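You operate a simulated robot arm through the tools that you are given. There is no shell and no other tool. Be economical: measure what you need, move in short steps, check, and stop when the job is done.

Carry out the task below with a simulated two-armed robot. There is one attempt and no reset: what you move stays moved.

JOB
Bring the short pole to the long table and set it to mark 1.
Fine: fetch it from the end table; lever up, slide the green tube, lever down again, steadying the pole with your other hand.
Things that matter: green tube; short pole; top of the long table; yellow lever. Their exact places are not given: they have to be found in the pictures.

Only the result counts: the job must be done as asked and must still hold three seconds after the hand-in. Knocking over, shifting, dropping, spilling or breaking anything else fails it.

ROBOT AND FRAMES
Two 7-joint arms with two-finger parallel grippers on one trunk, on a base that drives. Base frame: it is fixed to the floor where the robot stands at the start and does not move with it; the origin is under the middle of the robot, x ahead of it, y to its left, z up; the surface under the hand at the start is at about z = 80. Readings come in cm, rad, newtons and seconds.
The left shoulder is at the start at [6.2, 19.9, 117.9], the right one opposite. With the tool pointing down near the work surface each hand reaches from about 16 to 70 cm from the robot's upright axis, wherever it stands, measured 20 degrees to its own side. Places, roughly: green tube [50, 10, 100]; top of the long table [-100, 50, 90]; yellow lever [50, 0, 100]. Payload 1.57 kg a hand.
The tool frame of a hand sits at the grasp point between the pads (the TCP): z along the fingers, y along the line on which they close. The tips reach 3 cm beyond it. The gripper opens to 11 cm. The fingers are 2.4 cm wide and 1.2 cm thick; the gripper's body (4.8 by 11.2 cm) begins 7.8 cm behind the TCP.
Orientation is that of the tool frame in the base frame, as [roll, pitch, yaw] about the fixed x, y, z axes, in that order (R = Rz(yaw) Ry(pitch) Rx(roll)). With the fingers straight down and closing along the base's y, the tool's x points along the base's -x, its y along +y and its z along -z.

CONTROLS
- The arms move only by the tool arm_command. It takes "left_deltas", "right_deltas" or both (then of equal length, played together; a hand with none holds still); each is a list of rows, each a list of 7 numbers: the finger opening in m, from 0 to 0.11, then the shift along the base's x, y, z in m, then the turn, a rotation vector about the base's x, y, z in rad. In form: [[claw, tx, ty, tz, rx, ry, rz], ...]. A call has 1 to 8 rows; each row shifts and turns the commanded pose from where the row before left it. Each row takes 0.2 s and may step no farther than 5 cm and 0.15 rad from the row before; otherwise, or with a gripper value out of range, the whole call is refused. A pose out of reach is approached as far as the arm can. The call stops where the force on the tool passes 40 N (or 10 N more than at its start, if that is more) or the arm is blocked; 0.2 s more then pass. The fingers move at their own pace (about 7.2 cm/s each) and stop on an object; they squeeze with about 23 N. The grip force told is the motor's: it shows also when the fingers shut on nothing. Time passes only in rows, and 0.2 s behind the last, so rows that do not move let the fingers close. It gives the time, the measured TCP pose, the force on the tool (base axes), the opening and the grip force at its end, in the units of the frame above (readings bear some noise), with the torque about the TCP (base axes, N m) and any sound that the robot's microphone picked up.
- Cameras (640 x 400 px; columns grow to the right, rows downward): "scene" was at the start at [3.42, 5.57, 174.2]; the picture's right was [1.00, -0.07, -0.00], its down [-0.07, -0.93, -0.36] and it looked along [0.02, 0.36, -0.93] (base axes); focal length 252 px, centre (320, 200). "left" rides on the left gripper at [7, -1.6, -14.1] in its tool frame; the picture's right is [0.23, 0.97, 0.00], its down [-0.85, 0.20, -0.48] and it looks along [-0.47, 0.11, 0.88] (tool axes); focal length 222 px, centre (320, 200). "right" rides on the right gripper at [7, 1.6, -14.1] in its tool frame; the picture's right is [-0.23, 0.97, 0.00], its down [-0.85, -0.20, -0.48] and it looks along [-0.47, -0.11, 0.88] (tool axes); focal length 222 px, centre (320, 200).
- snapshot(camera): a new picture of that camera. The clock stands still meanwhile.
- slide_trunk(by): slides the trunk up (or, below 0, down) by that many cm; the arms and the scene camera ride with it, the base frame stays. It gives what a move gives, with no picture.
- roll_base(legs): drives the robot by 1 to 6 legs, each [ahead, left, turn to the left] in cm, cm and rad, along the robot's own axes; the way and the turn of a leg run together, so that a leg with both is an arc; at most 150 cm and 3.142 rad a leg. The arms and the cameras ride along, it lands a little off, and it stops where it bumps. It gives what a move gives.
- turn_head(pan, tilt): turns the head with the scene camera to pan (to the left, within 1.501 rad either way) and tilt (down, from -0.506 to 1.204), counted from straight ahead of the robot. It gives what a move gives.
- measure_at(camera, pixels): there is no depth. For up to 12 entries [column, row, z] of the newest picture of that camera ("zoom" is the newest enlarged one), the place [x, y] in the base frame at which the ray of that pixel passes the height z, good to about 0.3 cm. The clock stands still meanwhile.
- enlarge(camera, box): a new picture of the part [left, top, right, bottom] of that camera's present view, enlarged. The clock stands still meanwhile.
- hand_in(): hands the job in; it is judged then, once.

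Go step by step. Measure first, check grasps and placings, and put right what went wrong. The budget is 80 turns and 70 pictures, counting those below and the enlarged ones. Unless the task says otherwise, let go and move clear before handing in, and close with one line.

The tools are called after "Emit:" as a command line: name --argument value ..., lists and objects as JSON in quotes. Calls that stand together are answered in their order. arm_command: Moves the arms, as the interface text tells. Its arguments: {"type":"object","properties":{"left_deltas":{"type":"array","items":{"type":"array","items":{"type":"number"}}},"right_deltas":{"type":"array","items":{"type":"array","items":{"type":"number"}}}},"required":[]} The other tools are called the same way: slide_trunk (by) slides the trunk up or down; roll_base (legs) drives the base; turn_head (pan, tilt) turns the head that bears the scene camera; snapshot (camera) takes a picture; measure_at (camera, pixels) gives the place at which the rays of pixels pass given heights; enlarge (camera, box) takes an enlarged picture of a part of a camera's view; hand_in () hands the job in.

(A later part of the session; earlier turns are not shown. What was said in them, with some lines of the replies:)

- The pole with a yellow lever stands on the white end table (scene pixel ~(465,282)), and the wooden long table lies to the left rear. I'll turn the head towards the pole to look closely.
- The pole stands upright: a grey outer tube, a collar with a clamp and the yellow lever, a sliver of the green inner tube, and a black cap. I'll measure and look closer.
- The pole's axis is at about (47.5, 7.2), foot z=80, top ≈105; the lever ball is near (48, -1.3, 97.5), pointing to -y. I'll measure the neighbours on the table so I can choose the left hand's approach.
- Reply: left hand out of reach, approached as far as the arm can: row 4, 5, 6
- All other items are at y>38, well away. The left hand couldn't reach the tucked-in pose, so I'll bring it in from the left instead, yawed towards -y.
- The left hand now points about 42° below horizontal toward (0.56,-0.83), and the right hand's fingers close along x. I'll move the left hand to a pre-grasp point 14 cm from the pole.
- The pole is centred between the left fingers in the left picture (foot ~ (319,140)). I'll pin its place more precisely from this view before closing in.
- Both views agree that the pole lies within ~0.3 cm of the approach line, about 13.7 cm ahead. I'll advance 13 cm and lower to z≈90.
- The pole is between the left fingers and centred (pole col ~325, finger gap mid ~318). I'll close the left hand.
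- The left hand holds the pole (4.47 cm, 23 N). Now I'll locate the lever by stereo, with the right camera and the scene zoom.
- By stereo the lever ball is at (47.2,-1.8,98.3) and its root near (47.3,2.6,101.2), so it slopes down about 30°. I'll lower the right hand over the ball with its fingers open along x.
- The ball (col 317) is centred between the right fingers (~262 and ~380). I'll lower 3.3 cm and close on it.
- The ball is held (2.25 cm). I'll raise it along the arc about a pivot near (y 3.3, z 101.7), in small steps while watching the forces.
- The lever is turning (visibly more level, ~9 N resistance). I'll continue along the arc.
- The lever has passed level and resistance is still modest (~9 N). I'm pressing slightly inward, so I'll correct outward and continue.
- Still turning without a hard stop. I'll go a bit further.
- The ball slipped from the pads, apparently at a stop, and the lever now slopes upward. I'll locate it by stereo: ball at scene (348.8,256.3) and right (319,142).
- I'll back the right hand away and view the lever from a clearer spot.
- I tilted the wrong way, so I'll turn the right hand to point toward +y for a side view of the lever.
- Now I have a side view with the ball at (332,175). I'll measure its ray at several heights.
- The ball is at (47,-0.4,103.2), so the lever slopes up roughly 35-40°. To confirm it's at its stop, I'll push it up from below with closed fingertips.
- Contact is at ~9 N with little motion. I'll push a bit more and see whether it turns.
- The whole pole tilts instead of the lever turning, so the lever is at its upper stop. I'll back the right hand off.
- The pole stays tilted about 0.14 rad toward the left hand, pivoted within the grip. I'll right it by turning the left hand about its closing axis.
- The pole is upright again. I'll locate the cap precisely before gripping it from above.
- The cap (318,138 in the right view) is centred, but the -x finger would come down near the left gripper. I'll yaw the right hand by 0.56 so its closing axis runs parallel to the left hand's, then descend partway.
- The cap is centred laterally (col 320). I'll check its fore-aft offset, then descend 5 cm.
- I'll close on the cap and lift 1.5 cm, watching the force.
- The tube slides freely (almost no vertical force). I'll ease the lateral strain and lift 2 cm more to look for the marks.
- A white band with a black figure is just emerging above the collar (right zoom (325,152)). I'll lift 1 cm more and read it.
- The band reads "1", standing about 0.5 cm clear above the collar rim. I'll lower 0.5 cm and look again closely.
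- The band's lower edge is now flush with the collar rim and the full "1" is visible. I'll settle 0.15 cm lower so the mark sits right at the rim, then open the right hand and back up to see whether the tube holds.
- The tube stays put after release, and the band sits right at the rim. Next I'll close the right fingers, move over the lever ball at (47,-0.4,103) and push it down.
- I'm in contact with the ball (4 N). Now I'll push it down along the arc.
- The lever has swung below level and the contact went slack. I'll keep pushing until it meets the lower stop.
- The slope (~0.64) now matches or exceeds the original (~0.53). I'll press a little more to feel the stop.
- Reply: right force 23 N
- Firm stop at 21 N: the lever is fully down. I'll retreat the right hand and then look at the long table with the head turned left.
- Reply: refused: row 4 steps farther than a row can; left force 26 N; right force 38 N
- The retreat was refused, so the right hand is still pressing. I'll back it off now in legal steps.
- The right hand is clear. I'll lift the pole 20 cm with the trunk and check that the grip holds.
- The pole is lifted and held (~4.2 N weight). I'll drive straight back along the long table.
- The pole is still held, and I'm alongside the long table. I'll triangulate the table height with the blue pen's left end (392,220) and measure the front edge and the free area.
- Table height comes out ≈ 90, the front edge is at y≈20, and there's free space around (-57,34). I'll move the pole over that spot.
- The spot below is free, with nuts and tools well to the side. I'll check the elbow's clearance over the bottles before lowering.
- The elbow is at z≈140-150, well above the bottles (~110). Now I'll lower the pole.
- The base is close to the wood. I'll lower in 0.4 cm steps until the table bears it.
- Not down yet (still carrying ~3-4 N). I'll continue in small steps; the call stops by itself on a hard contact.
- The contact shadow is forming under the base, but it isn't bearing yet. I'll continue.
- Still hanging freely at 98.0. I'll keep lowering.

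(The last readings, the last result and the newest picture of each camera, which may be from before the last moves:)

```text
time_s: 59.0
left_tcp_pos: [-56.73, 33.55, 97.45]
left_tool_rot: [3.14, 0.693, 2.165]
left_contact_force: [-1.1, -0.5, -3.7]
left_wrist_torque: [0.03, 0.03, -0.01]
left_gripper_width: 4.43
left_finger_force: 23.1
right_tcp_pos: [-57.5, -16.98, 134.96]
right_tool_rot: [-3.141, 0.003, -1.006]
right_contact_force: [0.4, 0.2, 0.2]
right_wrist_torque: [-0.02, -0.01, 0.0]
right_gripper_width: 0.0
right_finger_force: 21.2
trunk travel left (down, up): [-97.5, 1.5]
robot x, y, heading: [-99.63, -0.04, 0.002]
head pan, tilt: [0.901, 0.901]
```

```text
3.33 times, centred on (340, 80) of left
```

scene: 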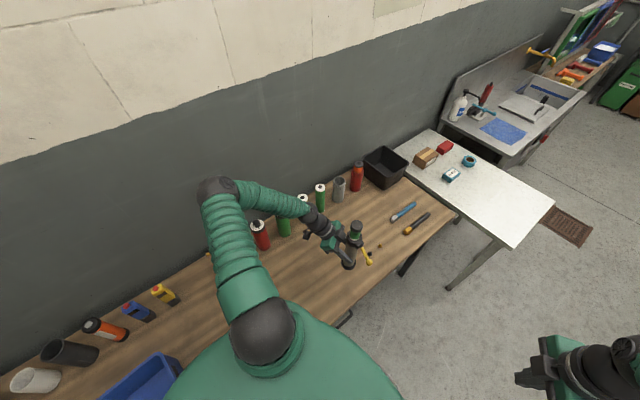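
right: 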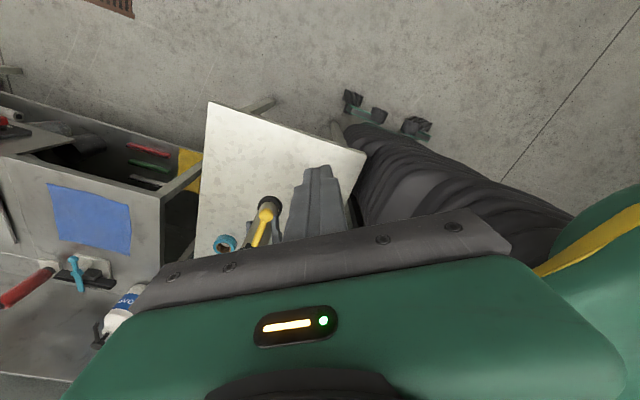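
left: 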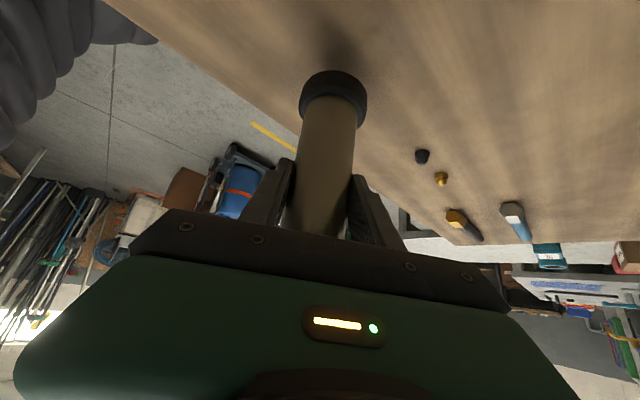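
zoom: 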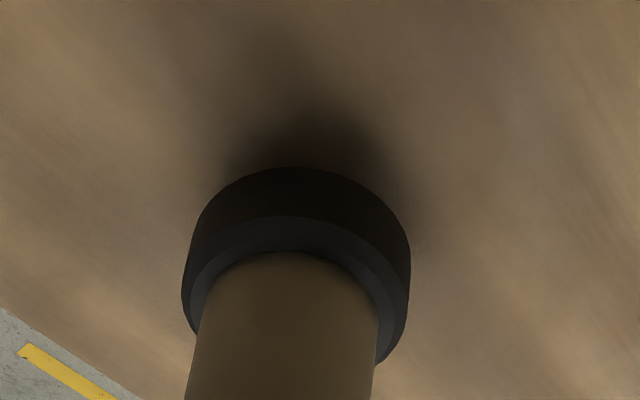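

The shadow nearly meets the base, so contact is close. I'll continue.

Emit:
arm_command --left_deltas '[[0, 0, 0, -0.002, 0, 0, 0], [0, 0, 0, -0.001, 0, 0, 0]]'

Emit:
arm_command --left_deltas '[[0, 0, 0, -0.002, 0, 0, 0], [0, 0, 0, -0.001, 0, 0, 0]]'

Emit:
arm_command --left_deltas '[[0, 0, 0, -0.002, 0, 0, 0], [0, 0, 0, 0, 0, 0, 0]]'

```text
time_s: 59.6
left_tcp_pos: [-56.65, 33.49, 97.11]
left_tool_rot: [3.14, 0.693, 2.162]
left_contact_force: [0.1, -1.0, -3.6]
left_wrist_torque: [0.04, 0.06, 0.01]
left_gripper_width: 4.47
left_finger_force: 22.4
right_tcp_pos: [-57.45, -17.08, 134.88]
right_tool_rot: [-3.139, 0.003, -1.009]
right_contact_force: [0.1, 0.5, 0.7]
right_wrist_torque: [-0.02, 0.03, -0.01]
right_gripper_width: 0.0
right_finger_force: 21.0
trunk travel left (down, up): [-97.5, 1.5]
robot x, y, heading: [-99.52, 0.03, 0.005]
head pan, tilt: [0.901, 0.901]
```

```text
time_s: 60.2
left_tcp_pos: [-56.71, 33.51, 96.85]
left_tool_rot: [3.139, 0.693, 2.163]
left_contact_force: [0.0, 0.0, -3.8]
left_wrist_torque: [0.03, 0.02, 0.02]
left_gripper_width: 4.46
left_finger_force: 22.7
right_tcp_pos: [-57.41, -16.99, 134.81]
right_tool_rot: [-3.14, 0.002, -1.009]
right_contact_force: [-0.1, 1.0, 0.0]
right_wrist_torque: [0.01, 0.04, 0.04]
right_gripper_width: 0.0
right_finger_force: 21.2
trunk travel left (down, up): [-97.5, 1.5]
robot x, y, heading: [-99.61, 0.19, 0.005]
head pan, tilt: [0.901, 0.901]
```

```text
time_s: 60.8
left_tcp_pos: [-56.73, 33.43, 96.65]
left_tool_rot: [3.14, 0.693, 2.163]
left_contact_force: [0.6, -0.3, -3.2]
left_wrist_torque: [0.04, 0.06, -0.01]
left_gripper_width: 4.47
left_finger_force: 22.9
right_tcp_pos: [-57.58, -17.09, 134.83]
right_tool_rot: [-3.139, 0.002, -1.007]
right_contact_force: [-0.3, 0.3, -0.6]
right_wrist_torque: [-0.04, 0.04, -0.02]
right_gripper_width: 0.0
right_finger_force: 21.5
trunk travel left (down, up): [-97.5, 1.5]
robot x, y, heading: [-99.78, -0.36, 0.004]
head pan, tilt: [0.901, 0.901]
```

Emit:
arm_command --left_deltas '[[0, 0, 0, -0.002, 0, 0, 0], [0, 0, 0, -0.001, 0, 0, 0]]'

Emit:
arm_command --left_deltas '[[0, 0, 0, -0.002, 0, 0, 0], [0, 0, 0, -0.001, 0, 0, 0]]'

Emit:
arm_command --left_deltas '[[0, 0, 0, -0.002, 0, 0, 0], [0, 0, 0, 0, 0, 0, 0]]'

```text
time_s: 61.4
left_tcp_pos: [-56.66, 33.46, 96.28]
left_tool_rot: [3.139, 0.694, 2.165]
left_contact_force: [-0.2, -0.5, -4.5]
left_wrist_torque: [0.07, 0.01, 0.01]
left_gripper_width: 4.47
left_finger_force: 23.2
right_tcp_pos: [-57.49, -17.03, 134.85]
right_tool_rot: [-3.14, 0.002, -1.006]
right_contact_force: [0.7, 0.3, 0.5]
right_wrist_torque: [0.0, -0.04, 0.03]
right_gripper_width: 0.04
right_finger_force: 21.4
trunk travel left (down, up): [-97.5, 1.5]
robot x, y, heading: [-99.92, -0.14, 0.006]
head pan, tilt: [0.901, 0.901]
```

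```text
time_s: 62.0
left_tcp_pos: [-56.64, 33.54, 95.98]
left_tool_rot: [3.14, 0.694, 2.163]
left_contact_force: [0.6, 0.0, -2.6]
left_wrist_torque: [0.03, -0.03, 0.04]
left_gripper_width: 4.47
left_finger_force: 22.6
right_tcp_pos: [-57.52, -16.94, 134.82]
right_tool_rot: [-3.139, 0.001, -1.008]
right_contact_force: [0.1, -0.3, 0.7]
right_wrist_torque: [0.03, 0.06, -0.01]
right_gripper_width: 0.0
right_finger_force: 21.7
trunk travel left (down, up): [-97.5, 1.5]
robot x, y, heading: [-99.74, 0.0, 0.008]
head pan, tilt: [0.901, 0.901]
```

```text
time_s: 62.6
left_tcp_pos: [-56.71, 33.48, 96.0]
left_tool_rot: [3.136, 0.694, 2.165]
left_contact_force: [-0.1, 4.9, 18.6]
left_wrist_torque: [-0.25, -0.09, 0.07]
left_gripper_width: 4.52
left_finger_force: 23.0
right_tcp_pos: [-57.68, -17.06, 134.94]
right_tool_rot: [-3.138, 0.002, -1.008]
right_contact_force: [-0.2, 0.3, 0.6]
right_wrist_torque: [0.0, -0.01, -0.03]
right_gripper_width: 0.01
right_finger_force: 21.2
trunk travel left (down, up): [-97.5, 1.5]
robot x, y, heading: [-99.82, 0.0, 0.004]
head pan, tilt: [0.901, 0.901]
```

The table now bears it (+18.6 N). I'll ease up 0.1 cm and check that it's upright before releasing.

Emit:
arm_command --left_deltas '[[0, 0, 0, 0.0012, 0, 0, 0], [0, 0, 0, 0, 0, 0, 0]]'

Emit:
enlarge --camera "scene" --box '[310, 210, 400, 290]'

```text
time_s: 63.2
left_tcp_pos: [-56.76, 33.51, 96.04]
left_tool_rot: [3.137, 0.696, 2.163]
left_contact_force: [3.3, 4.5, 12.1]
left_wrist_torque: [-0.08, -0.43, 0.13]
left_gripper_width: 4.45
left_finger_force: 23.3
right_tcp_pos: [-57.64, -17.24, 134.95]
right_tool_rot: [-3.138, 0.002, -1.009]
right_contact_force: [-0.7, -0.2, 0.3]
right_wrist_torque: [0.0, -0.01, 0.01]
right_gripper_width: 0.0
right_finger_force: 21.5
trunk travel left (down, up): [-97.5, 1.5]
robot x, y, heading: [-99.41, -0.38, 0.002]
head pan, tilt: [0.901, 0.901]
```

```text
5.00 times, centred on (355, 250) of scene
```

zoom: 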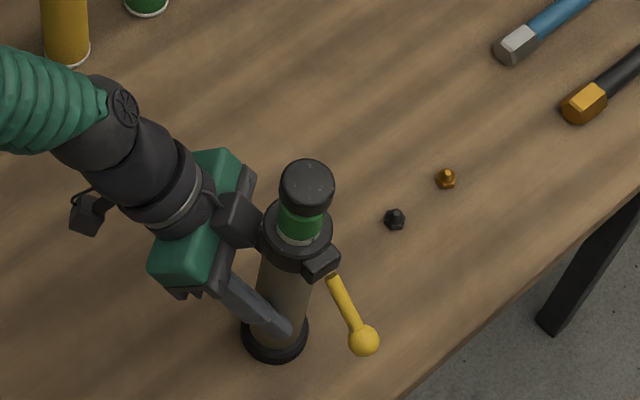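

It's upright (the lean matches the perspective toward the nadir: 0.203 vs 0.211 expected). I'll ease the load, open, and withdraw back along the fingers.

Emit:
arm_command --left_deltas '[[0, 0, 0, 0.001, 0, 0, 0], [0.048, 0, 0, 0, 0, 0, 0], [0.06, 0, 0, 0, 0, 0, 0], [0.09, 0, 0, 0, 0, 0, 0], [0.09, 0, 0, 0, 0, 0, 0], [0.09, 0, 0, 0, 0, 0, 0]]'

Emit:
enlarge --camera "scene" --box '[310, 210, 400, 290]'

```text
time_s: 64.6
left_tcp_pos: [-56.72, 33.58, 96.06]
left_tool_rot: [3.141, 0.694, 2.165]
left_contact_force: [0.1, -0.2, 0.4]
left_wrist_torque: [-0.04, -0.04, 0.03]
left_gripper_width: 8.98
left_finger_force: 0.0
right_tcp_pos: [-57.44, -17.09, 134.86]
right_tool_rot: [-3.14, 0.002, -1.008]
right_contact_force: [0.3, -0.4, 0.3]
right_wrist_torque: [0.01, 0.0, 0.03]
right_gripper_width: 0.0
right_finger_force: 21.5
trunk travel left (down, up): [-97.5, 1.5]
robot x, y, heading: [-99.87, 0.24, 0.004]
head pan, tilt: [0.901, 0.901]
```

```text
5.00 times, centred on (355, 250) of scene
```

zoom: 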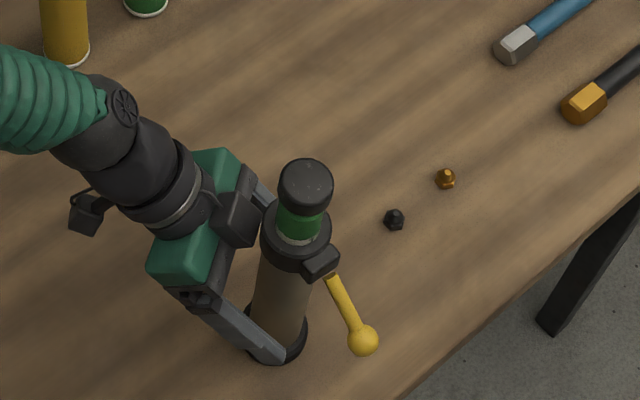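

The pole stands free. I'll withdraw along the finger axis, then up.

Emit:
arm_command --left_deltas '[[0.09, -0.0065, 0.0095, 0.009, 0, 0, 0], [0.09, -0.012, 0.0175, 0.022, 0, 0, 0], [0.09, -0.0118, 0.017, 0.026, 0, 0, 0], [0.09, -0.0118, 0.017, 0.026, 0, 0, 0], [0.09, -0.01, 0.014, 0.03, 0, 0, 0], [0.09, -0.01, 0.0, 0.04, 0, 0, 0], [0.09, -0.01, 0, 0.04, 0, 0, 0]]'

Emit:
enlarge --camera "scene" --box '[325, 225, 375, 285]'

Emit:
snapshot --camera "scene"

```text
time_s: 66.2
left_tcp_pos: [-64.05, 40.86, 115.43]
left_tool_rot: [3.137, 0.694, 2.164]
left_contact_force: [0.1, -0.3, -0.3]
left_wrist_torque: [0.03, -0.02, 0.01]
left_gripper_width: 9.01
left_finger_force: 0.1
right_tcp_pos: [-57.65, -17.3, 134.97]
right_tool_rot: [-3.139, 0.003, -1.006]
right_contact_force: [0.5, -0.5, 0.3]
right_wrist_torque: [0.01, -0.02, -0.01]
right_gripper_width: 0.04
right_finger_force: 21.5
trunk travel left (down, up): [-97.5, 1.5]
robot x, y, heading: [-99.75, -0.5, 0.005]
head pan, tilt: [0.901, 0.901]
```

```text
6.67 times, centred on (350, 255) of scene
```

zoom: 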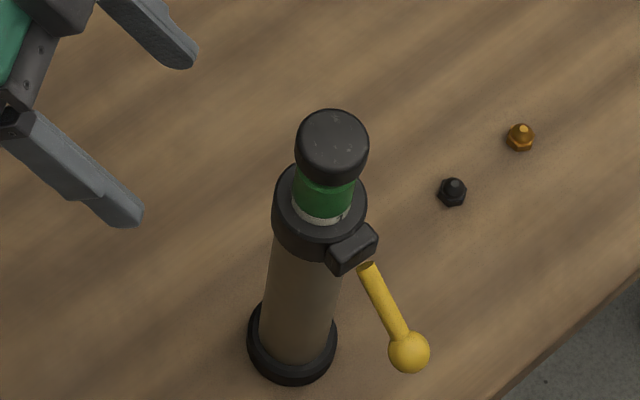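

```text
2 pictures are left
```

scene: 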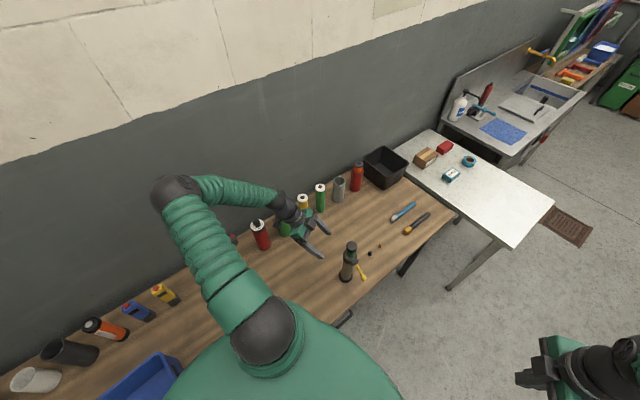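

The pole stands upright on the long table with mark 1 at the collar rim and the lever down. The hand is clear and the other items are undisturbed, so I'm handing in.

Emit:
hand_in

```text
The job is handed in.
```

The short pole is standing on the long table, set to mark 1 at the collar rim and locked with the lever down. Both hands are clear. I set the "1" band a hair below flush with the rim, because the job didn't say which edge of the band to align.
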